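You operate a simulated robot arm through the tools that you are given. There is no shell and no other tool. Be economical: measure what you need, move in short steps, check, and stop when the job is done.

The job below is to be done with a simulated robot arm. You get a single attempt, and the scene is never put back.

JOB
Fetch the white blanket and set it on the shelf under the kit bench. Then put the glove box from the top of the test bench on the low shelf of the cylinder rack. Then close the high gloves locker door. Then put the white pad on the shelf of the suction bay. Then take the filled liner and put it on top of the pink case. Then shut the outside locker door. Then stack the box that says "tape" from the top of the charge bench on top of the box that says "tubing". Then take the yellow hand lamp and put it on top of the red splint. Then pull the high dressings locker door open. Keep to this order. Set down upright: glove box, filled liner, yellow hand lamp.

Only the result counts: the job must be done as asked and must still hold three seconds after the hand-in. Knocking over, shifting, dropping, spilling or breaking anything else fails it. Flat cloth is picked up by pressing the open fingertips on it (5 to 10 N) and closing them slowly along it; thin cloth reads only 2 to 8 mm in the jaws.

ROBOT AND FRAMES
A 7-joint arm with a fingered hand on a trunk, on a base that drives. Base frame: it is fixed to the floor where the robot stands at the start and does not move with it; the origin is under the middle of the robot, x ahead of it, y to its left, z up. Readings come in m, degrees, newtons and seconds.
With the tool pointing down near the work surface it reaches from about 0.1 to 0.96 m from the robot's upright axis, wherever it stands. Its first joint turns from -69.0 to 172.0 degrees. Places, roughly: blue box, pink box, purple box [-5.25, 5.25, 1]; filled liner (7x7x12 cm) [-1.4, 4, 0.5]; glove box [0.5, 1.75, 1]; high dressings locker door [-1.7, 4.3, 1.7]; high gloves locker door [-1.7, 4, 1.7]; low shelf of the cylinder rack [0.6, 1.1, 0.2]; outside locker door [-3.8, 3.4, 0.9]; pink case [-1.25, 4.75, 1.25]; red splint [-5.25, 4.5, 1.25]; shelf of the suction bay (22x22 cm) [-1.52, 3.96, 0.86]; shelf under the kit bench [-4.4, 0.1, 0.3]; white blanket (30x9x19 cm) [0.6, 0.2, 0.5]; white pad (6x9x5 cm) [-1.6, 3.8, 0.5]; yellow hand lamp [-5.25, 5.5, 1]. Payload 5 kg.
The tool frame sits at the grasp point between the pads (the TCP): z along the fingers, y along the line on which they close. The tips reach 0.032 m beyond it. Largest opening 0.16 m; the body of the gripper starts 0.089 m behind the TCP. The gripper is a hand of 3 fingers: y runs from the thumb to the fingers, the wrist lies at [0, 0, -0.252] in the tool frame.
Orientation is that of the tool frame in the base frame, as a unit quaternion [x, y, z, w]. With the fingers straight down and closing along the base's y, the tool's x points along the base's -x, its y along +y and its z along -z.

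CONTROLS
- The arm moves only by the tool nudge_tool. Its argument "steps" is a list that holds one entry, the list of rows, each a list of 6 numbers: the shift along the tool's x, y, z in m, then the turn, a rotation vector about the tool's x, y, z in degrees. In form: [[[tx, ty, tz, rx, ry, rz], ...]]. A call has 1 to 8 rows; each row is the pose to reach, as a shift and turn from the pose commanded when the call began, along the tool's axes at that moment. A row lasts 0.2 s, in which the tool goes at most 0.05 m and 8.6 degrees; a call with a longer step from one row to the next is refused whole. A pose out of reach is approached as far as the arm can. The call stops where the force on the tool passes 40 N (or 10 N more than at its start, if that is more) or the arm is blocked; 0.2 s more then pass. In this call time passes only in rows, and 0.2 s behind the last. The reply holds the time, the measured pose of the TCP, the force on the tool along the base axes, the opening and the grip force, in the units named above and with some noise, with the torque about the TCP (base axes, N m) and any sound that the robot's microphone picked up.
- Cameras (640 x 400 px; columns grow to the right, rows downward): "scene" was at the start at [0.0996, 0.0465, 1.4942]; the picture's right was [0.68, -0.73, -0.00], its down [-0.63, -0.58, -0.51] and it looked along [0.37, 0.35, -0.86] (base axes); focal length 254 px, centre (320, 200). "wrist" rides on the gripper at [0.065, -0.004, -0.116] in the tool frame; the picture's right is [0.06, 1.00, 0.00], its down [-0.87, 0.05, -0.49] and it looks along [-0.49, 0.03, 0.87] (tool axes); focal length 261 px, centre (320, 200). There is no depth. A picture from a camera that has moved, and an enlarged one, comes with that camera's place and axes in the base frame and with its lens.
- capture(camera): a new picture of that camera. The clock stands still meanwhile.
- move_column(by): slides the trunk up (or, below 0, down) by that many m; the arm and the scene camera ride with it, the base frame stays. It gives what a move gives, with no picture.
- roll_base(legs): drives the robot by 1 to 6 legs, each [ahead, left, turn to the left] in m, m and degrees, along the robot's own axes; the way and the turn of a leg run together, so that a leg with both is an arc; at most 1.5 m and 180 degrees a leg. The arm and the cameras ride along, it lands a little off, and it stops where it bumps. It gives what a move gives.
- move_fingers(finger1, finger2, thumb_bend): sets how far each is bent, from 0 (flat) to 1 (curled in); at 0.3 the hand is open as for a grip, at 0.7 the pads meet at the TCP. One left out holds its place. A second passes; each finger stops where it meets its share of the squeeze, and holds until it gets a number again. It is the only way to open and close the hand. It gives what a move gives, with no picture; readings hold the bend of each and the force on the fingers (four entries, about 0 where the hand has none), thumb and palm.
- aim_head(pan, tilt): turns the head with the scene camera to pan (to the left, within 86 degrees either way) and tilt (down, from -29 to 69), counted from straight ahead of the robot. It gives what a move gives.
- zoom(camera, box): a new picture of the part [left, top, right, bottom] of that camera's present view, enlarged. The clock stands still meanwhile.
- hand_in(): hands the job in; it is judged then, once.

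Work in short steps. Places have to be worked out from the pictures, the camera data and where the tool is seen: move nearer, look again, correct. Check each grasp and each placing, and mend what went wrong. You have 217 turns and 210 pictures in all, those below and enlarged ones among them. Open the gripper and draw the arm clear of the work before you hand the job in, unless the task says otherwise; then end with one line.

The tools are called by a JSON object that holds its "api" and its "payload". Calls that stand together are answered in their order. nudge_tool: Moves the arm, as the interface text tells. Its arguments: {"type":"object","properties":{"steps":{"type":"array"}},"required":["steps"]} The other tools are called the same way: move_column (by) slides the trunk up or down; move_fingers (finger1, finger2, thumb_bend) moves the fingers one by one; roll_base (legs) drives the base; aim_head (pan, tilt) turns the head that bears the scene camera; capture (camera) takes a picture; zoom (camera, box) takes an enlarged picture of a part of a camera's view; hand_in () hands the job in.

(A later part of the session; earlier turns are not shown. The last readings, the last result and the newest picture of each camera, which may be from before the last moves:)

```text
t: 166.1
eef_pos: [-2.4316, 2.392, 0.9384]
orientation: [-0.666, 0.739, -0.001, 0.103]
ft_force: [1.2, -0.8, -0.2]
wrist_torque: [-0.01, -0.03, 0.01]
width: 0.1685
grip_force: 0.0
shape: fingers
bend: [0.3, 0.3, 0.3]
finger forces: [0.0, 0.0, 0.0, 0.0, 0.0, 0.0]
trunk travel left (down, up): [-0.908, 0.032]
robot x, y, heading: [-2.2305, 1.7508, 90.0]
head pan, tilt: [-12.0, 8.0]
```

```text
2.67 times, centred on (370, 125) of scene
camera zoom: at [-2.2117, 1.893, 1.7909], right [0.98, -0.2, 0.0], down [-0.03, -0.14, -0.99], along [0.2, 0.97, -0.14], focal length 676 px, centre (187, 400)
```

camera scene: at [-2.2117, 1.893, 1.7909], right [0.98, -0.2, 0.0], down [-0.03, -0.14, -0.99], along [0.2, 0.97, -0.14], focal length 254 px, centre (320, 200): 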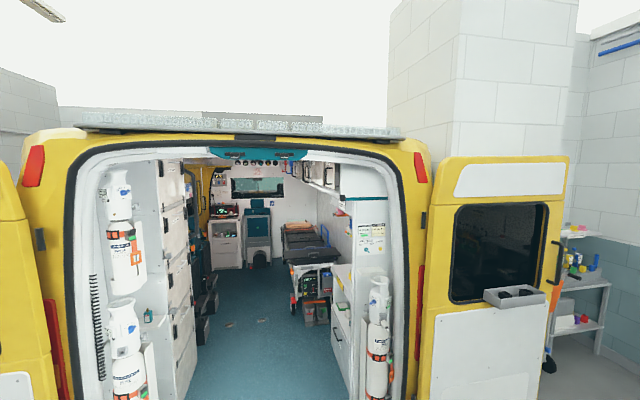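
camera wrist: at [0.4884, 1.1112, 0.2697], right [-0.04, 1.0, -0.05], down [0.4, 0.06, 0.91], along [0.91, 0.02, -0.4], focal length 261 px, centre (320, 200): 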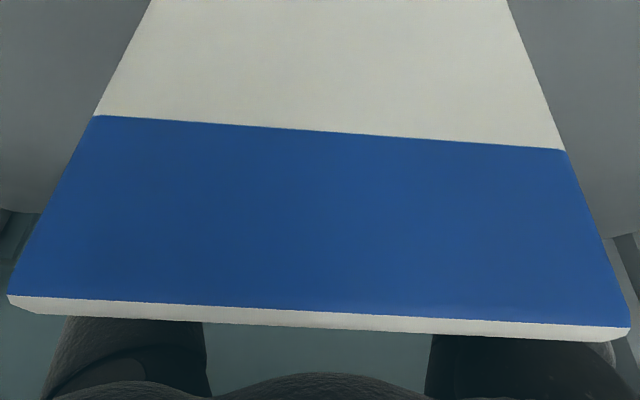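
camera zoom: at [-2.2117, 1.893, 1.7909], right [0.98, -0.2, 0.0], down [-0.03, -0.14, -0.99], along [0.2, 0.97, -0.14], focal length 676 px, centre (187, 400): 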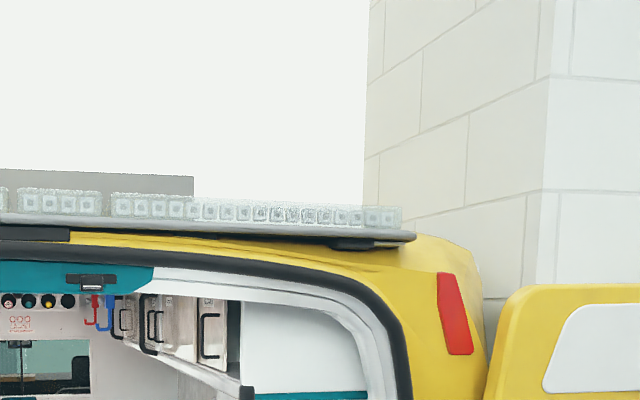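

Zoom in on the right-hand overhead lockers and the items below.

{"api": "zoom", "payload": {"camera": "scene", "box": [260, 140, 400, 227]}}

{"api": "zoom", "payload": {"camera": "scene", "box": [270, 210, 430, 310]}}

```text
4.57 times, centred on (330, 184) of scene
camera zoom: at [-2.2117, 1.893, 1.7909], right [0.98, -0.2, 0.0], down [-0.03, -0.14, -0.99], along [0.2, 0.97, -0.14], focal length 1159 px, centre (274, 275)
```

zoom: 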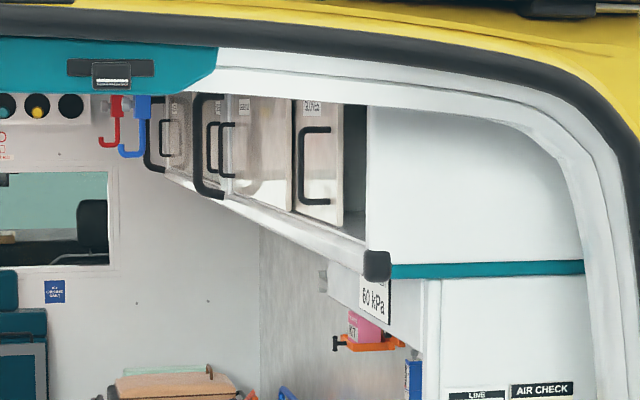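

```text
4.00 times, centred on (350, 260) of scene
camera zoom: at [-2.2117, 1.893, 1.7909], right [0.98, -0.2, 0.0], down [-0.03, -0.14, -0.99], along [0.2, 0.97, -0.14], focal length 1014 px, centre (200, -40)
```

zoom: 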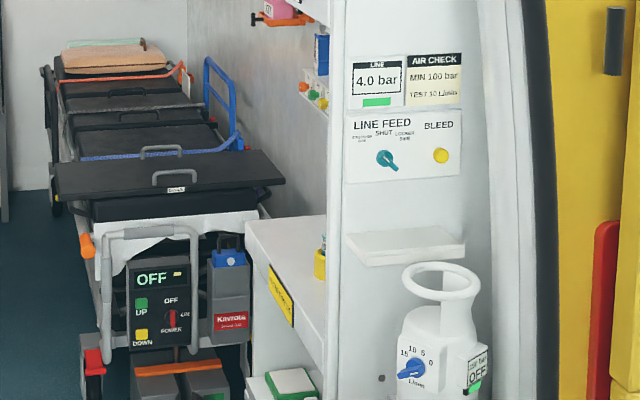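

The gloves door is slightly ajar (its near edge ~5 cm out from the locker front, z 1.6–1.8). Drive up the ramp.

{"api": "roll_base", "payload": {"legs": [[0.9, 0, 0]]}}

{"api": "aim_head", "payload": {"pan": -30, "tilt": 10}}

{"api": "capture", "payload": {"camera": "scene"}}

{"api": "aim_head", "payload": {"pan": -15, "tilt": 50}}

{"api": "capture", "payload": {"camera": "scene"}}

```text
t: 170.8
eef_pos: [-2.4382, 3.2998, 0.9385]
orientation: [-0.667, 0.738, 0.0, 0.104]
ft_force: [-0.2, -0.2, -0.7]
wrist_torque: [0.02, 0.01, -0.01]
width: 0.1683
grip_force: 0.2
shape: fingers
bend: [0.3, 0.3, 0.3]
finger forces: [0.0, 0.0, 0.0, 0.0, 0.1, 0.0]
trunk travel left (down, up): [-0.908, 0.032]
robot x, y, heading: [-2.2342, 2.6592, 90.2]
head pan, tilt: [-12.0, 8.0]
```

```text
t: 171.7
eef_pos: [-2.4379, 3.2987, 0.9303]
orientation: [-0.667, 0.737, 0.0, 0.104]
ft_force: [0.1, 0.2, 0.2]
wrist_torque: [-0.01, 0.01, -0.02]
width: 0.1684
grip_force: 0.2
shape: fingers
bend: [0.3, 0.3, 0.3]
finger forces: [0.1, 0.0, 0.0, 0.0, 0.1, 0.0]
trunk travel left (down, up): [-0.908, 0.032]
robot x, y, heading: [-2.2384, 2.6613, 90.1]
head pan, tilt: [-30.0, 10.0]
```

```text
152 pictures are left
camera scene: at [-2.1888, 2.7899, 1.7972], right [0.87, -0.49, 0.0], down [-0.09, -0.15, -0.98], along [0.49, 0.86, -0.17], focal length 254 px, centre (320, 200)
```

scene: 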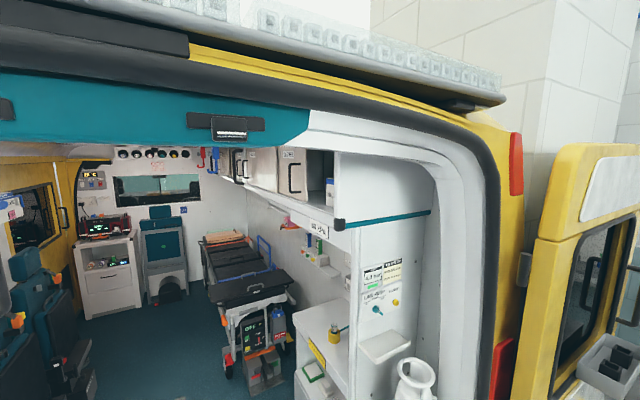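

```text
t: 172.7
eef_pos: [-2.4383, 3.2993, 0.9305]
orientation: [-0.667, 0.738, 0.0, 0.103]
ft_force: [0.7, -0.5, 0.4]
wrist_torque: [0.0, -0.03, 0.04]
width: 0.1682
grip_force: 0.0
shape: fingers
bend: [0.3, 0.3, 0.3]
finger forces: [0.0, 0.0, 0.0, 0.1, 0.0, 0.1]
trunk travel left (down, up): [-0.908, 0.032]
robot x, y, heading: [-2.2328, 2.6647, 90.0]
head pan, tilt: [-15.0, 50.0]
```

```text
151 pictures are left
camera scene: at [-2.2153, 2.7838, 1.7353], right [0.97, -0.25, 0.0], down [-0.19, -0.74, -0.64], along [0.16, 0.62, -0.77], focal length 254 px, centre (320, 200)
```

scene: 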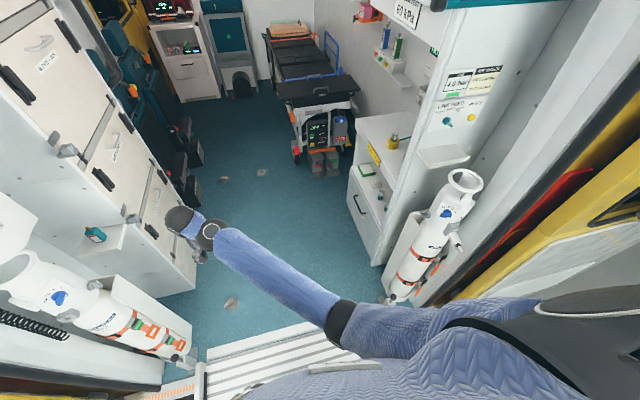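

The floor is level and the aisle is ~1.25 m wide (x≈-2.88 to -1.62). Drive in to y≈3.6 and turn right to face the right-hand wall.

{"api": "roll_base", "payload": {"legs": [[0.95, 0.08, 0], [0, 0, -90]]}}

{"api": "aim_head", "payload": {"pan": 10, "tilt": 0}}

{"api": "capture", "payload": {"camera": "scene"}}

{"api": "aim_head", "payload": {"pan": 10, "tilt": 45}}

{"api": "capture", "payload": {"camera": "scene"}}

```text
t: 175.3
eef_pos: [-2.472, 3.658, 0.9295]
orientation: [-0.668, 0.736, 0.011, 0.108]
ft_force: [0.5, 0.7, -0.4]
wrist_torque: [0.02, -0.02, 0.01]
width: 0.1685
grip_force: 0.0
shape: fingers
bend: [0.3, 0.3, 0.3]
finger forces: [0.0, 0.1, 0.1, 0.0, 0.1, 0.1]
trunk travel left (down, up): [-0.908, 0.032]
robot x, y, heading: [-2.2705, 3.036, 90.8]
head pan, tilt: [-15.0, 50.0]
stopped in leg 1: the robot was blocked; the commanded pose is now the measured one
```

```text
t: 176.5
eef_pos: [-2.4779, 3.6632, 0.9246]
orientation: [-0.669, 0.735, 0.007, 0.109]
ft_force: [-0.3, -0.5, -0.1]
wrist_torque: [0.0, -0.04, -0.02]
width: 0.1684
grip_force: 0.0
shape: fingers
bend: [0.3, 0.3, 0.3]
finger forces: [0.0, 0.0, 0.0, 0.0, 0.0, 0.1]
trunk travel left (down, up): [-0.908, 0.032]
robot x, y, heading: [-2.2731, 3.0428, 90.6]
head pan, tilt: [10.0, 0.0]
```

```text
150 pictures are left
camera scene: at [-2.2701, 3.1585, 1.7253], right [1.0, 0.0, 0.0], down [0.0, -0.83, -0.56], along [0.0, 0.56, -0.83], focal length 254 px, centre (320, 200)
```

scene: 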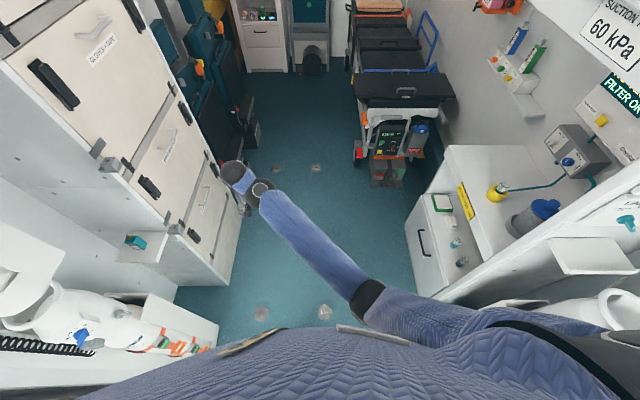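

```text
t: 177.6
eef_pos: [-2.4776, 3.6623, 0.9263]
orientation: [-0.668, 0.736, 0.007, 0.11]
ft_force: [-0.5, 0.5, -0.4]
wrist_torque: [-0.06, -0.03, 0.0]
width: 0.1684
grip_force: 0.0
shape: fingers
bend: [0.3, 0.3, 0.3]
finger forces: [0.0, 0.0, 0.0, 0.0, 0.1, 0.1]
trunk travel left (down, up): [-0.908, 0.032]
robot x, y, heading: [-2.2685, 3.0404, 90.7]
head pan, tilt: [10.0, 45.0]
```

```text
149 pictures are left
camera scene: at [-2.2712, 3.1584, 1.7259], right [1.0, 0.0, 0.0], down [0.0, -0.82, -0.57], along [0.0, 0.57, -0.82], focal length 254 px, centre (320, 200)
```

scene: 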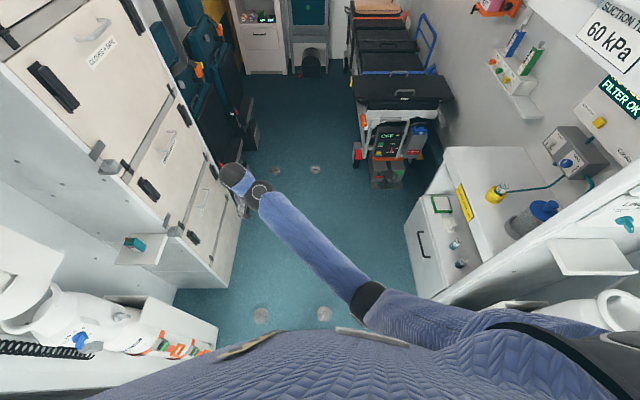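

The head seems to have hit the door header. Back off a little, lower the trunk 0.3 m, and try again.

{"api": "roll_base", "payload": {"legs": [[-0.2, 0, 0]]}}

{"api": "move_column", "payload": {"by": -0.3}}

{"api": "aim_head", "payload": {"pan": -20, "tilt": 5}}

{"api": "capture", "payload": {"camera": "scene"}}

```text
t: 178.3
eef_pos: [-2.476, 3.65, 0.9195]
orientation: [-0.667, 0.736, 0.011, 0.113]
ft_force: [0.0, -0.7, 0.2]
wrist_torque: [0.01, -0.03, 0.02]
width: 0.1685
grip_force: 0.1
shape: fingers
bend: [0.3, 0.3, 0.3]
finger forces: [0.1, 0.1, 0.1, 0.0, 0.0, 0.0]
trunk travel left (down, up): [-0.908, 0.032]
robot x, y, heading: [-2.2698, 3.0359, 90.9]
head pan, tilt: [10.0, 45.0]
stopped in leg 1: the robot was blocked; the commanded pose is now the measured one
```

```text
t: 181.3
eef_pos: [-2.4764, 3.658, 0.6146]
orientation: [-0.669, 0.735, 0.008, 0.108]
ft_force: [0.5, 0.3, -0.2]
wrist_torque: [0.0, 0.03, -0.01]
width: 0.1684
grip_force: 0.0
shape: fingers
bend: [0.3, 0.3, 0.3]
finger forces: [0.1, 0.1, 0.0, 0.0, 0.0, 0.0]
trunk travel left (down, up): [-0.608, 0.332]
robot x, y, heading: [-2.2682, 3.0351, 90.4]
head pan, tilt: [10.0, 45.0]
```

```text
t: 182.4
eef_pos: [-2.4767, 3.6574, 0.6151]
orientation: [-0.669, 0.735, 0.009, 0.109]
ft_force: [0.0, 0.8, 0.2]
wrist_torque: [-0.03, -0.01, -0.01]
width: 0.1683
grip_force: 0.1
shape: fingers
bend: [0.3, 0.3, 0.3]
finger forces: [0.0, 0.0, 0.0, 0.1, 0.0, 0.0]
trunk travel left (down, up): [-0.608, 0.332]
robot x, y, heading: [-2.2701, 3.0374, 90.6]
head pan, tilt: [-20.0, 5.0]
```

```text
148 pictures are left
camera scene: at [-2.2382, 3.1892, 1.5026], right [0.94, -0.33, 0.0], down [-0.03, -0.09, -1.0], along [0.33, 0.94, -0.1], focal length 254 px, centre (320, 200)
```

scene: 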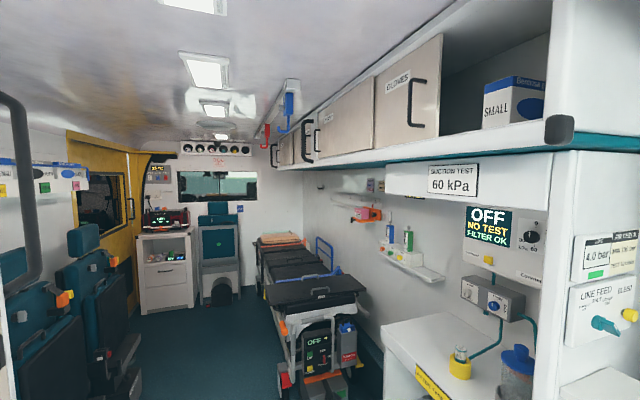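

The head is free now and gives a good view. Zoom in on the overhead lockers.

{"api": "zoom", "payload": {"camera": "scene", "box": [250, 20, 570, 220]}}

{"api": "zoom", "payload": {"camera": "scene", "box": [310, 40, 470, 140]}}

```text
2.00 times, centred on (410, 120) of scene
camera zoom: at [-2.2382, 3.1892, 1.5026], right [0.94, -0.33, 0.0], down [-0.03, -0.09, -1.0], along [0.33, 0.94, -0.1], focal length 507 px, centre (140, 360)
```

zoom: 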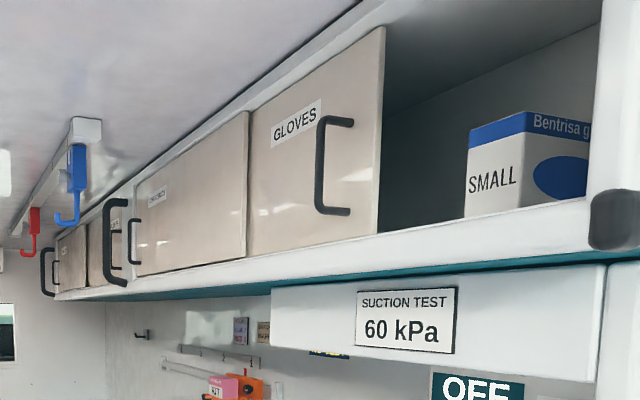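

```text
4.00 times, centred on (390, 90) of scene
camera zoom: at [-2.2382, 3.1892, 1.5026], right [0.94, -0.33, 0.0], down [-0.03, -0.09, -1.0], along [0.33, 0.94, -0.1], focal length 1014 px, centre (40, 640)
```

zoom: 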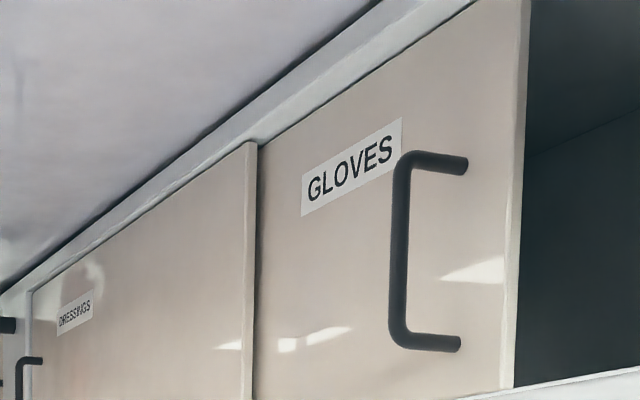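

These are sliding doors: the gloves door must slide toward -y (right) to cover the opening; its handle bar is about (x -1.76, y 3.80, z 1.64–1.77). Drive further in, offset left, then turn to face the wall.

{"api": "roll_base", "payload": {"legs": [[0.45, 0.12, 0]]}}

{"api": "move_column", "payload": {"by": 0.1}}

{"api": "roll_base", "payload": {"legs": [[0, 0, -50]]}}

{"api": "aim_head", "payload": {"pan": -10, "tilt": 35}}

{"api": "capture", "payload": {"camera": "scene"}}

```text
t: 185.2
eef_pos: [-2.6046, 4.1098, 0.6125]
orientation: [-0.669, 0.735, 0.008, 0.11]
ft_force: [-0.5, 0.4, -0.5]
wrist_torque: [-0.04, 0.02, -0.02]
width: 0.1682
grip_force: 0.1
shape: fingers
bend: [0.3, 0.3, 0.3]
finger forces: [0.0, 0.1, 0.1, 0.0, 0.0, 0.0]
trunk travel left (down, up): [-0.608, 0.332]
robot x, y, heading: [-2.3965, 3.4953, 90.8]
head pan, tilt: [-20.0, 5.0]
```

```text
t: 186.5
eef_pos: [-2.6049, 4.1102, 0.7126]
orientation: [-0.67, 0.734, 0.009, 0.11]
ft_force: [0.4, -0.1, 0.1]
wrist_torque: [0.0, 0.01, 0.0]
width: 0.1682
grip_force: 0.1
shape: fingers
bend: [0.3, 0.3, 0.3]
finger forces: [0.0, 0.0, 0.0, 0.0, 0.0, 0.1]
trunk travel left (down, up): [-0.708, 0.232]
robot x, y, heading: [-2.3964, 3.4959, 90.8]
head pan, tilt: [-20.0, 5.0]
```

```text
t: 189.1
eef_pos: [-2.017, 4.0547, 0.7146]
orientation: [-0.301, 0.947, -0.039, 0.104]
ft_force: [-0.8, 0.4, 0.0]
wrist_torque: [-0.08, -0.12, -0.01]
width: 0.1681
grip_force: 0.0
shape: fingers
bend: [0.3, 0.3, 0.3]
finger forces: [0.0, 0.0, 0.0, 0.0, 0.0, 0.1]
trunk travel left (down, up): [-0.708, 0.232]
robot x, y, heading: [-2.348, 3.4921, 41.4]
head pan, tilt: [-20.0, 5.0]
```

```text
t: 190.1
eef_pos: [-2.0145, 4.0531, 0.7153]
orientation: [-0.3, 0.947, -0.038, 0.103]
ft_force: [-0.2, 0.2, -0.2]
wrist_torque: [-0.01, -0.04, 0.01]
width: 0.168
grip_force: 0.0
shape: fingers
bend: [0.3, 0.3, 0.3]
finger forces: [0.0, 0.0, 0.0, 0.0, 0.0, 0.0]
trunk travel left (down, up): [-0.708, 0.232]
robot x, y, heading: [-2.3467, 3.4906, 41.3]
head pan, tilt: [-10.0, 35.0]
```

```text
145 pictures are left
camera scene: at [-2.2324, 3.5717, 1.5477], right [0.52, -0.85, 0.0], down [-0.49, -0.3, -0.82], along [0.7, 0.43, -0.57], focal length 254 px, centre (320, 200)
```

scene: 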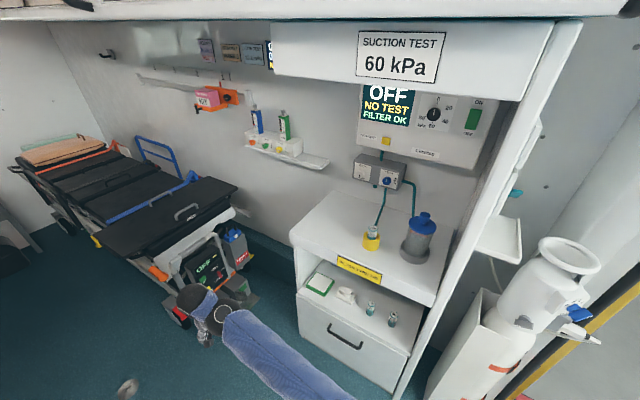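

Raise the hand clear of the stretcher and counter before turning further.

{"api": "nudge_tool", "payload": {"steps": [[[0.01, 0, -0.05, 0, 0, 0], [0.01, 0, -0.098, 0, 0, 0], [0.01, 0, -0.145, 0, 0, 0], [0.01, 0, -0.19, 0, 0, 0], [0.01, 0, -0.235, 0, 0, 0], [0.01, 0, -0.28, 0, 0, 0], [0.01, 0, -0.32, 0, 0, 0], [0.01, 0, -0.36, 0, 0, 0]]]}}

{"api": "zoom", "payload": {"camera": "scene", "box": [270, 180, 470, 380]}}

```text
refused: row 1 steps farther than a row can; nothing moved
```

```text
2.00 times, centred on (370, 280) of scene
camera zoom: at [-2.2324, 3.5717, 1.5477], right [0.52, -0.85, 0.0], down [-0.49, -0.3, -0.82], along [0.7, 0.43, -0.57], focal length 507 px, centre (220, 40)
```

zoom: 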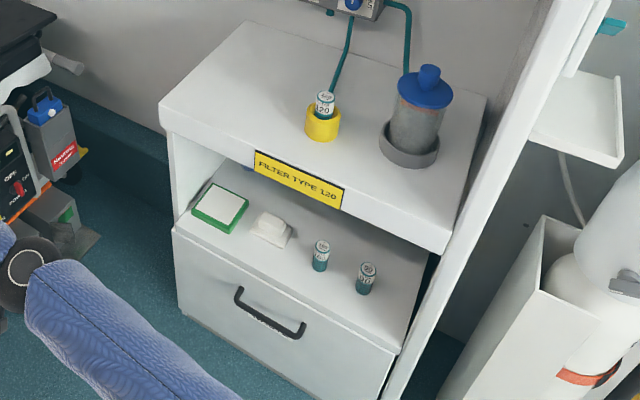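

Raise the hand in legal steps.

{"api": "nudge_tool", "payload": {"steps": [[[0, 0, -0.045, 0, 0, 0], [0, 0, -0.09, 0, 0, 0], [0, 0, -0.135, 0, 0, 0], [0, 0, -0.18, 0, 0, 0], [0, 0, -0.225, 0, 0, 0], [0, 0, -0.27, 0, 0, 0], [0, 0, -0.315, 0, 0, 0], [0, 0, -0.36, 0, 0, 0]]]}}

{"api": "capture", "payload": {"camera": "scene"}}

```text
t: 192.1
eef_pos: [-1.9946, 4.1575, 0.7717]
orientation: [-0.284, 0.949, -0.069, 0.118]
ft_force: [1.2, -0.6, -0.2]
wrist_torque: [-0.01, 0.03, 0.03]
width: 0.1682
grip_force: 0.1
shape: fingers
bend: [0.3, 0.3, 0.3]
finger forces: [0.0, 0.0, 0.1, 0.0, 0.0, 0.0]
out of reach, approached as far as the arm can: row 1, 2, 3, 4, 5, 6, 7, 8
trunk travel left (down, up): [-0.708, 0.232]
robot x, y, heading: [-2.3456, 3.4945, 41.5]
head pan, tilt: [-10.0, 35.0]
stopped in row 8: the arm was blocked; the commanded pose is now the measured one
```

```text
143 pictures are left
camera scene: at [-2.2316, 3.5726, 1.5476], right [0.52, -0.85, 0.0], down [-0.49, -0.3, -0.82], along [0.7, 0.43, -0.57], focal length 254 px, centre (320, 200)
```

scene: 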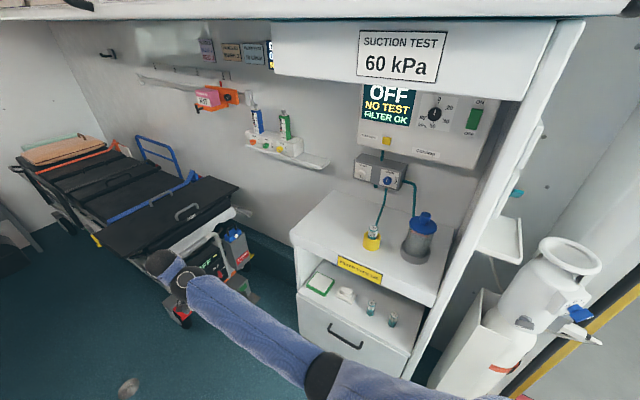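

Too high for a tool-down pose. I'll move back in the aisle, then pitch the tool up to level where there is space.

{"api": "roll_base", "payload": {"legs": [[-0.23, -0.25, 0]]}}

{"api": "nudge_tool", "payload": {"steps": [[[-0.01, 0, -0.02, 0, -8, 0], [-0.02, 0, -0.04, 0, -16, 0], [-0.03, 0, -0.07, 0, -24, 0], [-0.05, 0, -0.1, 0, -32, 0], [-0.06, 0, -0.13, 0, -40, 0], [-0.08, 0, -0.16, 0, -48, 0], [-0.1, 0, -0.19, 0, -56, 0], [-0.12, 0, -0.22, 0, -64, 0]]]}}

{"api": "capture", "payload": {"camera": "scene"}}

```text
t: 194.7
eef_pos: [-2.0006, 3.7605, 0.81]
orientation: [-0.283, 0.949, -0.009, 0.136]
ft_force: [-0.2, -0.6, 0.3]
wrist_torque: [0.06, 0.03, 0.01]
width: 0.1686
grip_force: 0.0
shape: fingers
bend: [0.3, 0.3, 0.3]
finger forces: [0.0, 0.1, 0.0, 0.0, 0.0, 0.0]
trunk travel left (down, up): [-0.708, 0.232]
robot x, y, heading: [-2.3455, 3.1531, 41.2]
head pan, tilt: [-10.0, 35.0]
stopped in leg 1: the robot was blocked; the commanded pose is now the measured one
```

```text
t: 196.5
eef_pos: [-1.9401, 3.8121, 1.0423]
orientation: [-0.258, 0.734, 0.137, 0.613]
ft_force: [-1.3, 0.1, -0.4]
wrist_torque: [0.06, -0.01, 0.0]
width: 0.1687
grip_force: 0.1
shape: fingers
bend: [0.3, 0.3, 0.3]
finger forces: [0.1, 0.1, 0.0, 0.1, 0.1, 0.0]
out of reach, approached as far as the arm can: row 1, 5, 6, 7, 8
trunk travel left (down, up): [-0.708, 0.232]
robot x, y, heading: [-2.3429, 3.1528, 41.4]
head pan, tilt: [-10.0, 35.0]
```

```text
142 pictures are left
camera scene: at [-2.2275, 3.2961, 1.552], right [0.52, -0.85, 0.03], down [-0.49, -0.33, -0.8], along [0.7, 0.4, -0.59], focal length 254 px, centre (320, 200)
```

scene: 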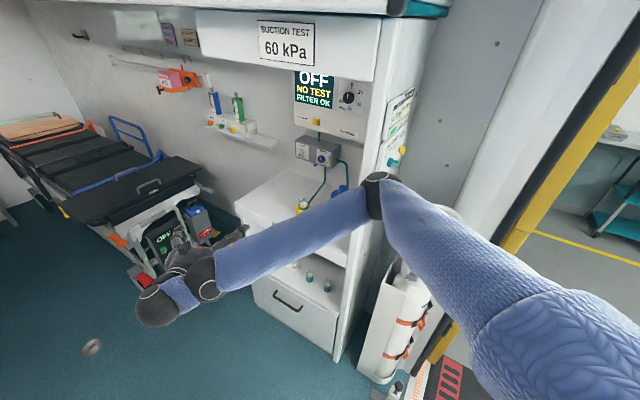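

The elbow is close to the right-hand panel; shift the base away from that wall, then keep raising the hand.

{"api": "roll_base", "payload": {"legs": [[-0.05, 0.16, 0]]}}

{"api": "nudge_tool", "payload": {"steps": [[[-0.04, 0, -0.02, 0, 0, 0], [-0.08, 0, -0.04, 0, 0, 0], [-0.12, 0, -0.05, 0, 0, 0], [-0.16, 0, -0.05, 0, 0, 0], [-0.2, 0, -0.05, 0, 0, 0], [-0.245, 0, -0.05, 0, 0, 0], [-0.29, 0, -0.05, 0, 0, 0], [-0.335, 0, -0.05, 0, 0, 0]]]}}

{"api": "capture", "payload": {"camera": "scene"}}

```text
t: 197.9
eef_pos: [-2.0608, 3.9106, 1.0312]
orientation: [-0.253, 0.741, 0.13, 0.609]
ft_force: [2.4, -0.5, -0.8]
wrist_torque: [0.04, -0.06, 0.09]
width: 0.1681
grip_force: 0.0
shape: fingers
bend: [0.3, 0.3, 0.3]
finger forces: [0.0, 0.0, 0.0, 0.0, 0.0, 0.0]
trunk travel left (down, up): [-0.708, 0.232]
robot x, y, heading: [-2.4881, 3.2459, 41.2]
head pan, tilt: [-10.0, 35.0]
```

```text
t: 199.7
eef_pos: [-1.9951, 3.9, 1.3379]
orientation: [-0.246, 0.731, 0.136, 0.622]
ft_force: [0.1, 0.7, 0.1]
wrist_torque: [-0.03, 0.02, -0.03]
width: 0.168
grip_force: 0.0
shape: fingers
bend: [0.3, 0.3, 0.3]
finger forces: [0.1, 0.1, 0.0, 0.1, 0.1, 0.0]
out of reach, approached as far as the arm can: row 1, 2, 3, 4, 5, 6, 7, 8
trunk travel left (down, up): [-0.708, 0.232]
robot x, y, heading: [-2.4905, 3.2515, 40.9]
head pan, tilt: [-10.0, 35.0]
```

```text
141 pictures are left
camera scene: at [-2.3602, 3.3616, 1.5489], right [0.51, -0.86, 0.01], down [-0.5, -0.31, -0.81], along [0.7, 0.41, -0.59], focal length 254 px, centre (320, 200)
```

scene: 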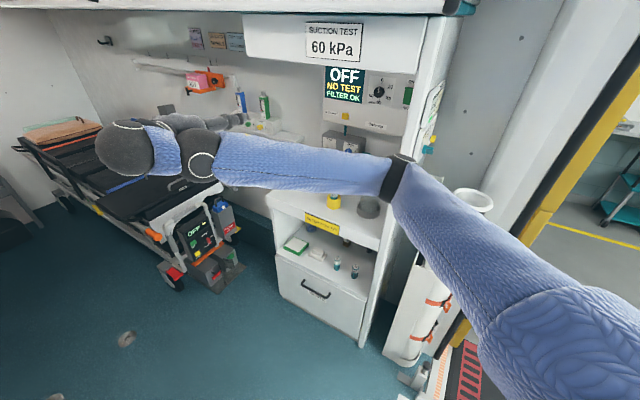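

Elbow has clearance now. Raise the trunk 0.2 (past the header here), then check the view.

{"api": "move_column", "payload": {"by": 0.2}}

{"api": "aim_head", "payload": {"pan": 0, "tilt": 5}}

{"api": "capture", "payload": {"camera": "scene"}}

{"api": "capture", "payload": {"camera": "wrist"}}

```text
t: 201.9
eef_pos: [-1.993, 3.9004, 1.5398]
orientation: [-0.246, 0.73, 0.139, 0.623]
ft_force: [0.1, 0.5, -1.1]
wrist_torque: [-0.01, 0.0, -0.01]
width: 0.1681
grip_force: 0.1
shape: fingers
bend: [0.3, 0.3, 0.3]
finger forces: [0.0, 0.0, 0.0, 0.0, 0.1, 0.1]
trunk travel left (down, up): [-0.908, 0.032]
robot x, y, heading: [-2.4865, 3.2532, 40.9]
head pan, tilt: [-10.0, 35.0]
```

```text
t: 202.8
eef_pos: [-1.9939, 3.9002, 1.5397]
orientation: [-0.247, 0.73, 0.138, 0.622]
ft_force: [0.4, 1.0, -0.3]
wrist_torque: [0.02, -0.02, 0.0]
width: 0.1678
grip_force: 0.0
shape: fingers
bend: [0.3, 0.3, 0.3]
finger forces: [0.0, 0.0, 0.0, 0.1, 0.0, 0.0]
trunk travel left (down, up): [-0.908, 0.032]
robot x, y, heading: [-2.4899, 3.246, 41.0]
head pan, tilt: [0.0, 5.0]
```

```text
140 pictures are left
camera scene: at [-2.3613, 3.3802, 1.7968], right [0.66, -0.76, 0.01], down [-0.08, -0.08, -0.99], along [0.75, 0.65, -0.11], focal length 254 px, centre (320, 200)
```

scene: 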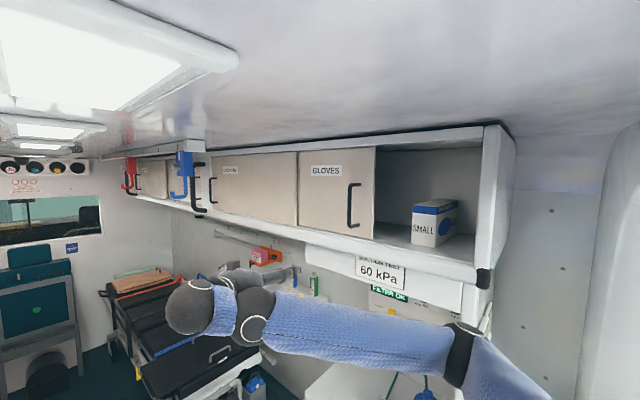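

```text
139 pictures are left
camera wrist: at [-2.0959, 3.8254, 1.4988], right [-0.54, 0.83, -0.17], down [-0.35, -0.04, 0.94], along [0.77, 0.56, 0.31], focal length 261 px, centre (320, 200)
```

wrist: 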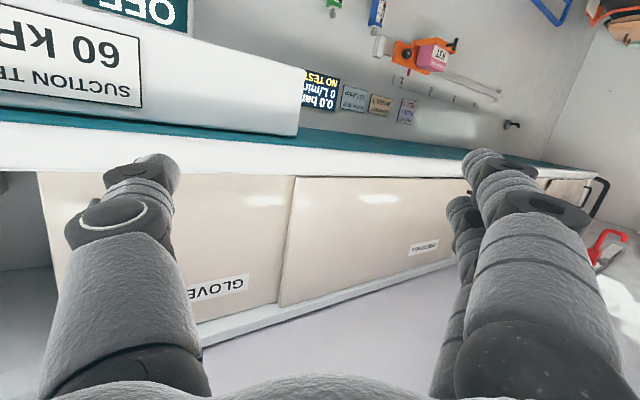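

Doors slide along y; travel needed ≈0.25 m (door edge y≈3.73 → 3.47). Handle bar at about (-1.76, 3.78), z≈1.70. I narrow the fingers and bring the tool level, facing the wall, in front of the bar.

{"api": "move_fingers", "payload": {"finger1": 0.5, "finger2": 0.5, "thumb_bend": 0.5}}

{"api": "nudge_tool", "payload": {"steps": [[[-0.0245, -0.03, 0.0026, 4.45, -1.53, 1.42], [-0.049, -0.06, 0.0052, 8.9, -3.07, 2.83], [-0.0735, -0.09, 0.0078, 13.35, -4.6, 4.25], [-0.098, -0.12, 0.0104, 17.8, -6.13, 5.67], [-0.1225, -0.15, 0.013, 22.25, -7.67, 7.08], [-0.147, -0.18, 0.0156, 26.7, -9.2, 8.5]]]}}

{"api": "capture", "payload": {"camera": "wrist"}}

{"api": "capture", "payload": {"camera": "scene"}}

```text
t: 203.8
eef_pos: [-1.9947, 3.8987, 1.5398]
orientation: [-0.248, 0.73, 0.139, 0.622]
ft_force: [-0.4, 0.0, 0.6]
wrist_torque: [-0.02, -0.02, 0.04]
width: 0.088
grip_force: 0.0
shape: fingers
bend: [0.5, 0.5, 0.5]
finger forces: [0.1, 0.0, 0.0, 0.1, 0.1, 0.0]
trunk travel left (down, up): [-0.908, 0.032]
robot x, y, heading: [-2.4871, 3.2468, 40.8]
head pan, tilt: [0.0, 5.0]
```

```text
t: 205.2
eef_pos: [-1.7833, 3.7611, 1.6086]
orientation: [-0.112, 0.722, 0.071, 0.679]
ft_force: [0.0, -0.2, -0.6]
wrist_torque: [0.01, 0.01, -0.01]
width: 0.0871
grip_force: 0.1
shape: fingers
bend: [0.5, 0.5, 0.5]
finger forces: [0.1, 0.0, 0.1, 0.0, 0.1, 0.0]
out of reach, approached as far as the arm can: row 1, 2, 3, 4, 5, 6
trunk travel left (down, up): [-0.908, 0.032]
robot x, y, heading: [-2.4891, 3.2508, 41.0]
head pan, tilt: [0.0, 5.0]
```

```text
138 pictures are left
camera wrist: at [-1.8974, 3.723, 1.5524], right [-0.26, 0.96, -0.11], down [-0.44, -0.02, 0.9], along [0.86, 0.28, 0.43], focal length 261 px, centre (320, 200)
```

wrist: 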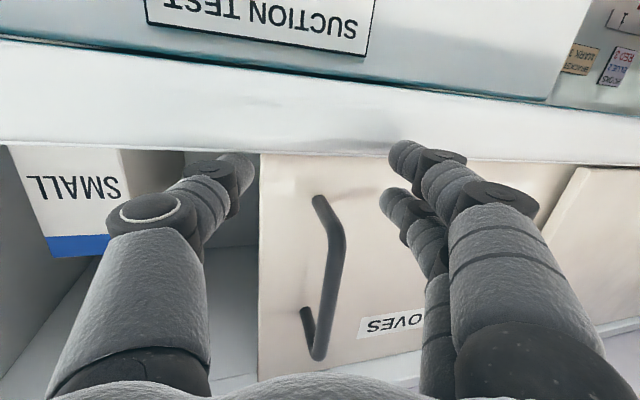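

```text
137 pictures are left
camera scene: at [-2.357, 3.3776, 1.7968], right [0.66, -0.75, 0.01], down [-0.08, -0.08, -0.99], along [0.75, 0.65, -0.11], focal length 254 px, centre (320, 200)
```

scene: 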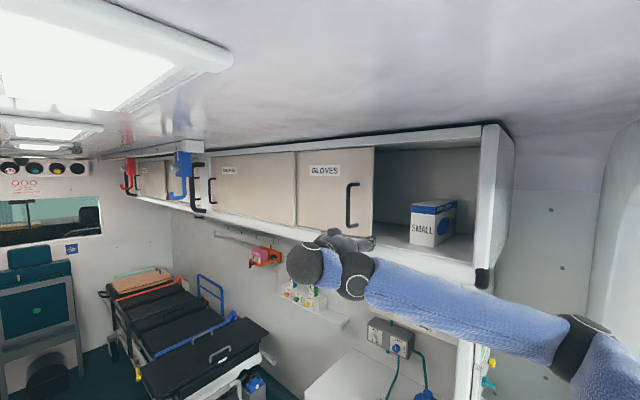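

The bar is already between thumb and fingers laterally, but my hand is ~6 cm too low. Raise the trunk's last 3 cm and nudge up with a slight upward pitch.

{"api": "nudge_tool", "payload": {"steps": [[[0, 0, -0.03, 0, 0, 0], [-0.02, 0.005, -0.03, 0, -5, 0]]]}}

{"api": "move_column", "payload": {"by": 0.03}}

{"api": "nudge_tool", "payload": {"steps": [[[-0.02, 0.005, 0, 0, -3, 0], [-0.04, 0.01, 0, 0, -6, 0], [-0.06, 0.015, 0, 0, -8, 0]]]}}

{"api": "capture", "payload": {"camera": "wrist"}}

```text
t: 205.8
eef_pos: [-1.7947, 3.7437, 1.6285]
orientation: [-0.109, 0.692, 0.074, 0.71]
ft_force: [0.0, 0.1, -1.1]
wrist_torque: [0.0, -0.01, 0.04]
width: 0.0871
grip_force: 0.1
shape: fingers
bend: [0.5, 0.5, 0.5]
finger forces: [0.1, 0.0, 0.0, 0.0, 0.0, 0.0]
out of reach, approached as far as the arm can: row 1, 2
trunk travel left (down, up): [-0.908, 0.032]
robot x, y, heading: [-2.4863, 3.2473, 41.1]
head pan, tilt: [0.0, 5.0]
```

```text
t: 206.6
eef_pos: [-1.7976, 3.7485, 1.6575]
orientation: [-0.111, 0.691, 0.075, 0.71]
ft_force: [-0.1, 0.5, -0.5]
wrist_torque: [0.01, -0.03, 0.0]
width: 0.087
grip_force: 0.2
shape: fingers
bend: [0.5, 0.5, 0.5]
finger forces: [0.1, 0.1, 0.0, 0.0, 0.0, 0.1]
trunk travel left (down, up): [-0.938, 0.002]
robot x, y, heading: [-2.4868, 3.252, 40.9]
head pan, tilt: [0.0, 5.0]
```

```text
t: 207.4
eef_pos: [-1.8008, 3.764, 1.7181]
orientation: [-0.105, 0.64, 0.083, 0.757]
ft_force: [-0.2, 0.5, -0.3]
wrist_torque: [-0.01, 0.0, 0.02]
width: 0.087
grip_force: 0.0
shape: fingers
bend: [0.5, 0.5, 0.5]
finger forces: [0.1, 0.0, 0.0, 0.0, 0.0, 0.1]
trunk travel left (down, up): [-0.938, 0.002]
robot x, y, heading: [-2.4873, 3.2464, 40.8]
head pan, tilt: [0.0, 5.0]
```

```text
136 pictures are left
camera wrist: at [-1.8994, 3.7297, 1.6364], right [-0.25, 0.96, -0.11], down [-0.63, -0.07, 0.78], along [0.74, 0.26, 0.62], focal length 261 px, centre (320, 200)
```

wrist: 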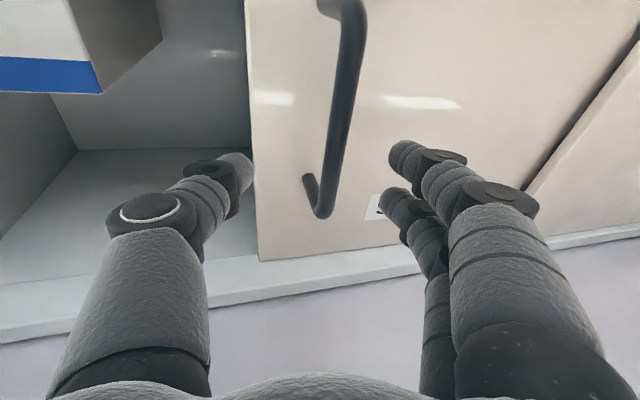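

Now at the right height with the bar between the fingers. Move in 2.5 cm and down 3.5 cm, then close on the bar.

{"api": "nudge_tool", "payload": {"steps": [[[0.02, 0.001, 0.01, 0, 0, 0], [0.0387, 0.002, 0.02, 0, 0, 0]]]}}

{"api": "capture", "payload": {"camera": "wrist"}}

{"api": "move_fingers", "payload": {"finger1": 0.66, "finger2": 0.66, "thumb_bend": 0.66}}

{"api": "capture", "payload": {"camera": "wrist"}}

```text
t: 208.0
eef_pos: [-1.7745, 3.7735, 1.6813]
orientation: [-0.104, 0.64, 0.083, 0.757]
ft_force: [0.1, -0.2, 0.4]
wrist_torque: [-0.01, 0.01, -0.01]
width: 0.0872
grip_force: 0.1
shape: fingers
bend: [0.5, 0.5, 0.5]
finger forces: [0.1, 0.0, 0.0, 0.0, 0.1, 0.0]
trunk travel left (down, up): [-0.938, 0.002]
robot x, y, heading: [-2.4892, 3.2494, 40.9]
head pan, tilt: [0.0, 5.0]
```

```text
135 pictures are left
camera wrist: at [-1.8733, 3.7368, 1.6002], right [-0.25, 0.96, -0.11], down [-0.63, -0.07, 0.78], along [0.74, 0.26, 0.62], focal length 261 px, centre (320, 200)
```

wrist: 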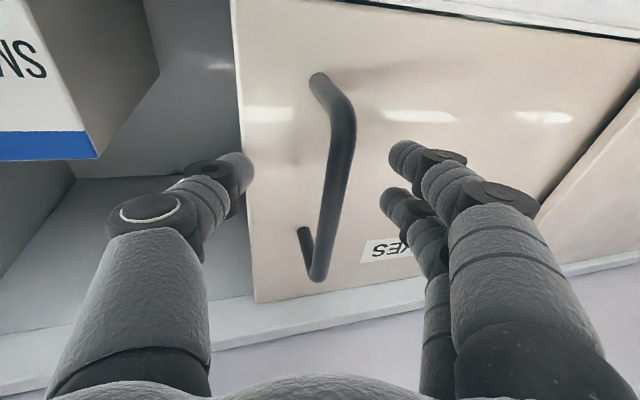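

```text
t: 209.0
eef_pos: [-1.7769, 3.7719, 1.682]
orientation: [-0.105, 0.64, 0.083, 0.757]
ft_force: [0.4, -0.1, 0.3]
wrist_torque: [-0.02, 0.01, -0.02]
width: 0.026
grip_force: 0.1
shape: fingers
bend: [0.66, 0.66, 0.66]
finger forces: [0.0, 0.0, 0.1, 0.0, 0.0, 0.0]
trunk travel left (down, up): [-0.938, 0.002]
robot x, y, heading: [-2.4882, 3.2476, 41.2]
head pan, tilt: [0.0, 5.0]
```

```text
134 pictures are left
camera wrist: at [-1.8746, 3.7364, 1.6009], right [-0.25, 0.96, -0.11], down [-0.63, -0.07, 0.78], along [0.74, 0.26, 0.62], focal length 261 px, centre (320, 200)
```

wrist: 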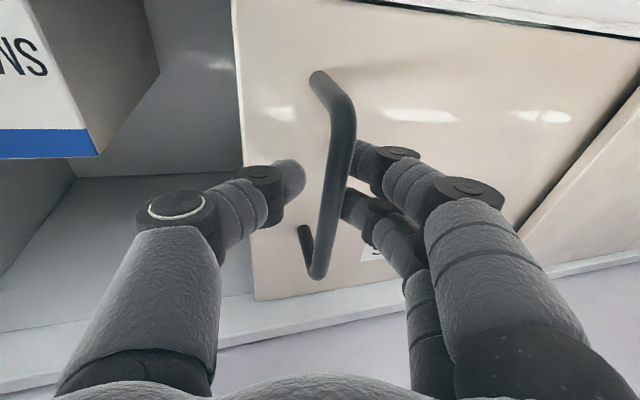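

The fingertips are behind the bar on both sides. Pull toward -y with the arm first, watching the force.

{"api": "move_fingers", "payload": {"finger1": 0.7, "finger2": 0.7, "thumb_bend": 0.7}}

{"api": "nudge_tool", "payload": {"steps": [[[0, -0.0193, -0.0053, 0, 0, 0], [0, -0.0386, -0.0106, 0, 0, 0], [0, -0.058, -0.0159, 0, 0, 0], [0, -0.077, -0.0212, 0, 0, 0]]]}}

{"api": "capture", "payload": {"camera": "wrist"}}

```text
t: 210.0
eef_pos: [-1.7771, 3.7718, 1.6827]
orientation: [-0.104, 0.64, 0.083, 0.757]
ft_force: [1.3, 3.0, 1.6]
wrist_torque: [-0.02, 0.01, 0.03]
width: 0.0132
grip_force: 1.5
shape: fingers
bend: [0.69, 0.68, 0.7]
finger forces: [0.5, 2.2, 0.1, 0.1, 0.1, 0.0]
trunk travel left (down, up): [-0.938, 0.002]
robot x, y, heading: [-2.4882, 3.2475, 40.6]
head pan, tilt: [0.0, 5.0]
```

```text
t: 211.0
eef_pos: [-1.7763, 3.6906, 1.6817]
orientation: [-0.105, 0.64, 0.084, 0.756]
ft_force: [1.3, 3.6, -0.4]
wrist_torque: [-0.05, 0.0, 0.02]
width: 0.0142
grip_force: 1.8
shape: fingers
bend: [0.69, 0.68, 0.7]
finger forces: [1.3, 2.7, 0.1, 0.0, 0.0, 0.0]
trunk travel left (down, up): [-0.938, 0.002]
robot x, y, heading: [-2.4932, 3.2494, 40.9]
head pan, tilt: [0.0, 5.0]
```

```text
133 pictures are left
camera wrist: at [-1.8741, 3.6556, 1.6008], right [-0.25, 0.96, -0.11], down [-0.63, -0.07, 0.78], along [0.74, 0.26, 0.62], focal length 261 px, centre (320, 200)
```

wrist: 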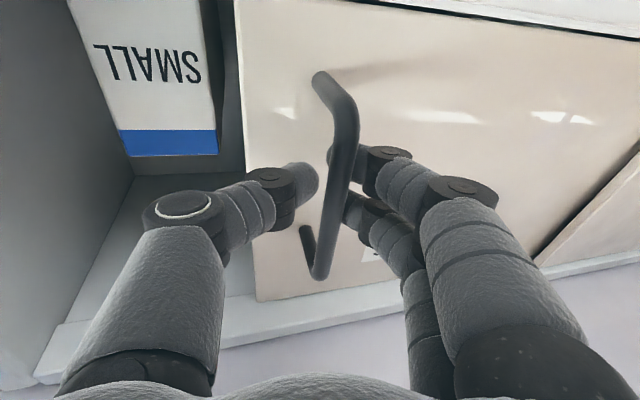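

The door slides with ~4 N. Continue.

{"api": "nudge_tool", "payload": {"steps": [[[0, -0.0193, -0.0053, 0, 0, 0], [0, -0.0386, -0.0106, 0, 0, 0], [0, -0.058, -0.0159, 0, 0, 0], [0, -0.077, -0.0212, 0, 0, 0], [0, -0.097, -0.0265, 0, 0, 0]]]}}

{"api": "capture", "payload": {"camera": "wrist"}}

{"api": "capture", "payload": {"camera": "scene"}}

```text
t: 212.2
eef_pos: [-1.7756, 3.5917, 1.6824]
orientation: [-0.105, 0.64, 0.083, 0.757]
ft_force: [1.7, 3.7, -2.1]
wrist_torque: [-0.02, 0.03, 0.0]
width: 0.0144
grip_force: 2.0
shape: fingers
bend: [0.69, 0.68, 0.7]
finger forces: [1.3, 2.5, 0.0, 0.0, 0.1, 0.1]
trunk travel left (down, up): [-0.938, 0.002]
robot x, y, heading: [-2.4904, 3.249, 41.2]
head pan, tilt: [0.0, 5.0]
```

```text
132 pictures are left
camera wrist: at [-1.8738, 3.5563, 1.6013], right [-0.25, 0.96, -0.11], down [-0.63, -0.07, 0.78], along [0.74, 0.27, 0.62], focal length 261 px, centre (320, 200)
```

wrist: 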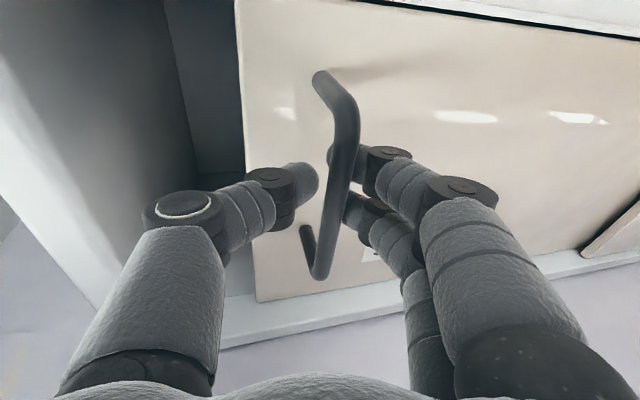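

```text
131 pictures are left
camera scene: at [-2.3599, 3.3804, 1.8269], right [0.66, -0.75, 0.01], down [-0.08, -0.08, -0.99], along [0.75, 0.65, -0.11], focal length 254 px, centre (320, 200)
```

scene: 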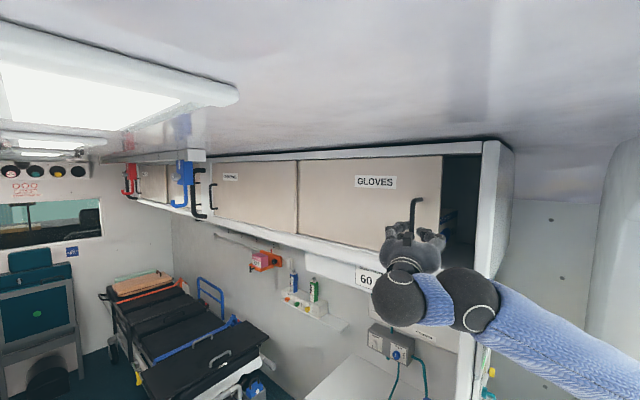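

Almost closed; continue until it stops.

{"api": "nudge_tool", "payload": {"steps": [[[0, -0.0193, -0.0053, 0, 0, 0], [0, -0.0386, -0.0106, 0, 0, 0], [0, -0.058, -0.0159, 0, 0, 0], [0, -0.077, -0.0212, 0, 0, 0], [0, -0.092, -0.0253, 0, 0, 0], [0, -0.106, -0.0291, 0, 0, 0]]]}}

{"api": "capture", "payload": {"camera": "wrist"}}

{"api": "zoom", "payload": {"camera": "scene", "box": [280, 120, 540, 283]}}

```text
t: 213.6
eef_pos: [-1.767, 3.4939, 1.6827]
orientation: [-0.104, 0.645, 0.075, 0.753]
ft_force: [-12.2, 33.2, -0.3]
wrist_torque: [-0.1, -0.02, 0.18]
width: 0.0214
grip_force: 16.6
shape: fingers
bend: [0.65, 0.63, 0.72]
finger forces: [12.2, 11.8, 0.0, 0.1, 8.9, 0.0]
trunk travel left (down, up): [-0.938, 0.002]
robot x, y, heading: [-2.487, 3.2509, 41.2]
head pan, tilt: [0.0, 5.0]
```

```text
130 pictures are left
camera wrist: at [-1.8671, 3.4593, 1.6019], right [-0.24, 0.96, -0.12], down [-0.62, -0.05, 0.78], along [0.75, 0.26, 0.61], focal length 261 px, centre (320, 200)
```

wrist: 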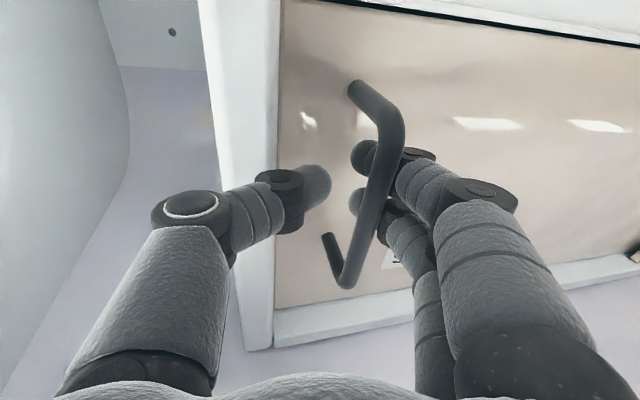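

```text
2.45 times, centred on (410, 202) of scene
camera zoom: at [-2.3636, 3.3866, 1.8266], right [0.66, -0.75, 0.01], down [-0.08, -0.08, -0.99], along [0.75, 0.65, -0.11], focal length 622 px, centre (99, 196)
```

zoom: 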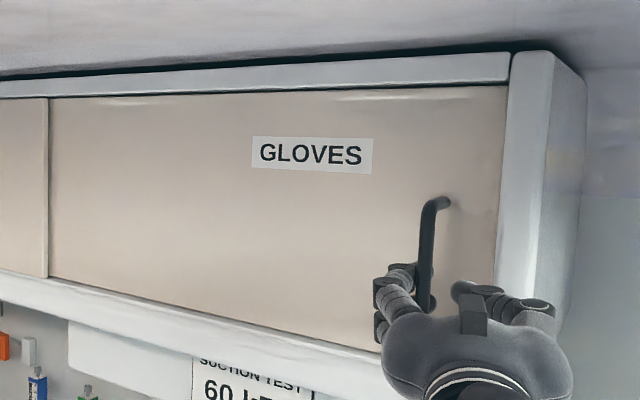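

Gloves door is fully closed against the end panel. Ease off, open the fingers and withdraw by moving the base away from the wall.

{"api": "nudge_tool", "payload": {"steps": [[[0, 0.015, 0.004, 0, 0, 0]]]}}

{"api": "move_fingers", "payload": {"finger1": 0.52, "finger2": 0.52, "thumb_bend": 0.6}}

{"api": "nudge_tool", "payload": {"steps": [[[0, 0.008, -0.03, 0, 0, 0], [0, 0.016, -0.06, 0, 0, 0], [0, 0.024, -0.1, 0, 0, 0]]]}}

{"api": "capture", "payload": {"camera": "scene"}}

```text
t: 214.0
eef_pos: [-1.7693, 3.4988, 1.6817]
orientation: [-0.103, 0.643, 0.078, 0.755]
ft_force: [12.6, 15.5, -2.7]
wrist_torque: [-0.08, 0.05, -0.33]
width: 0.0203
grip_force: 10.1
shape: fingers
bend: [0.66, 0.64, 0.7]
finger forces: [9.3, 10.7, 0.0, 0.0, 0.5, 0.0]
trunk travel left (down, up): [-0.938, 0.002]
robot x, y, heading: [-2.4894, 3.2485, 40.8]
head pan, tilt: [0.0, 5.0]
```

```text
t: 215.0
eef_pos: [-1.7771, 3.4996, 1.6851]
orientation: [-0.105, 0.64, 0.08, 0.757]
ft_force: [-14.7, 8.2, 4.0]
wrist_torque: [-0.14, -0.12, -0.17]
width: 0.0493
grip_force: 8.3
shape: fingers
bend: [0.52, 0.52, 0.64]
finger forces: [0.0, 0.1, 0.0, 0.1, 16.4, 0.0]
trunk travel left (down, up): [-0.938, 0.002]
robot x, y, heading: [-2.4901, 3.2516, 41.1]
head pan, tilt: [0.0, 5.0]
```

```text
t: 215.8
eef_pos: [-1.7932, 3.5116, 1.6826]
orientation: [-0.101, 0.643, 0.076, 0.756]
ft_force: [1.1, 0.6, 0.3]
wrist_torque: [-0.04, 0.06, -0.03]
width: 0.063
grip_force: 0.0
shape: fingers
bend: [0.52, 0.52, 0.6]
finger forces: [0.0, 0.0, 0.0, 0.1, 0.1, 0.0]
out of reach, approached as far as the arm can: row 1, 2, 3
trunk travel left (down, up): [-0.938, 0.002]
robot x, y, heading: [-2.4856, 3.252, 40.9]
head pan, tilt: [0.0, 5.0]
```

```text
128 pictures are left
camera scene: at [-2.3609, 3.3821, 1.8267], right [0.66, -0.76, 0.01], down [-0.08, -0.08, -0.99], along [0.75, 0.65, -0.11], focal length 254 px, centre (320, 200)
```

scene: 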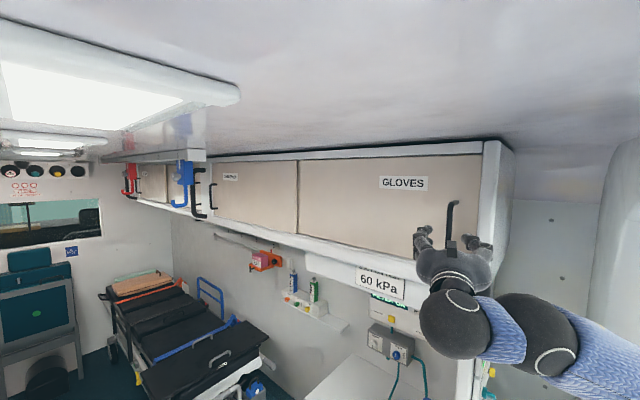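

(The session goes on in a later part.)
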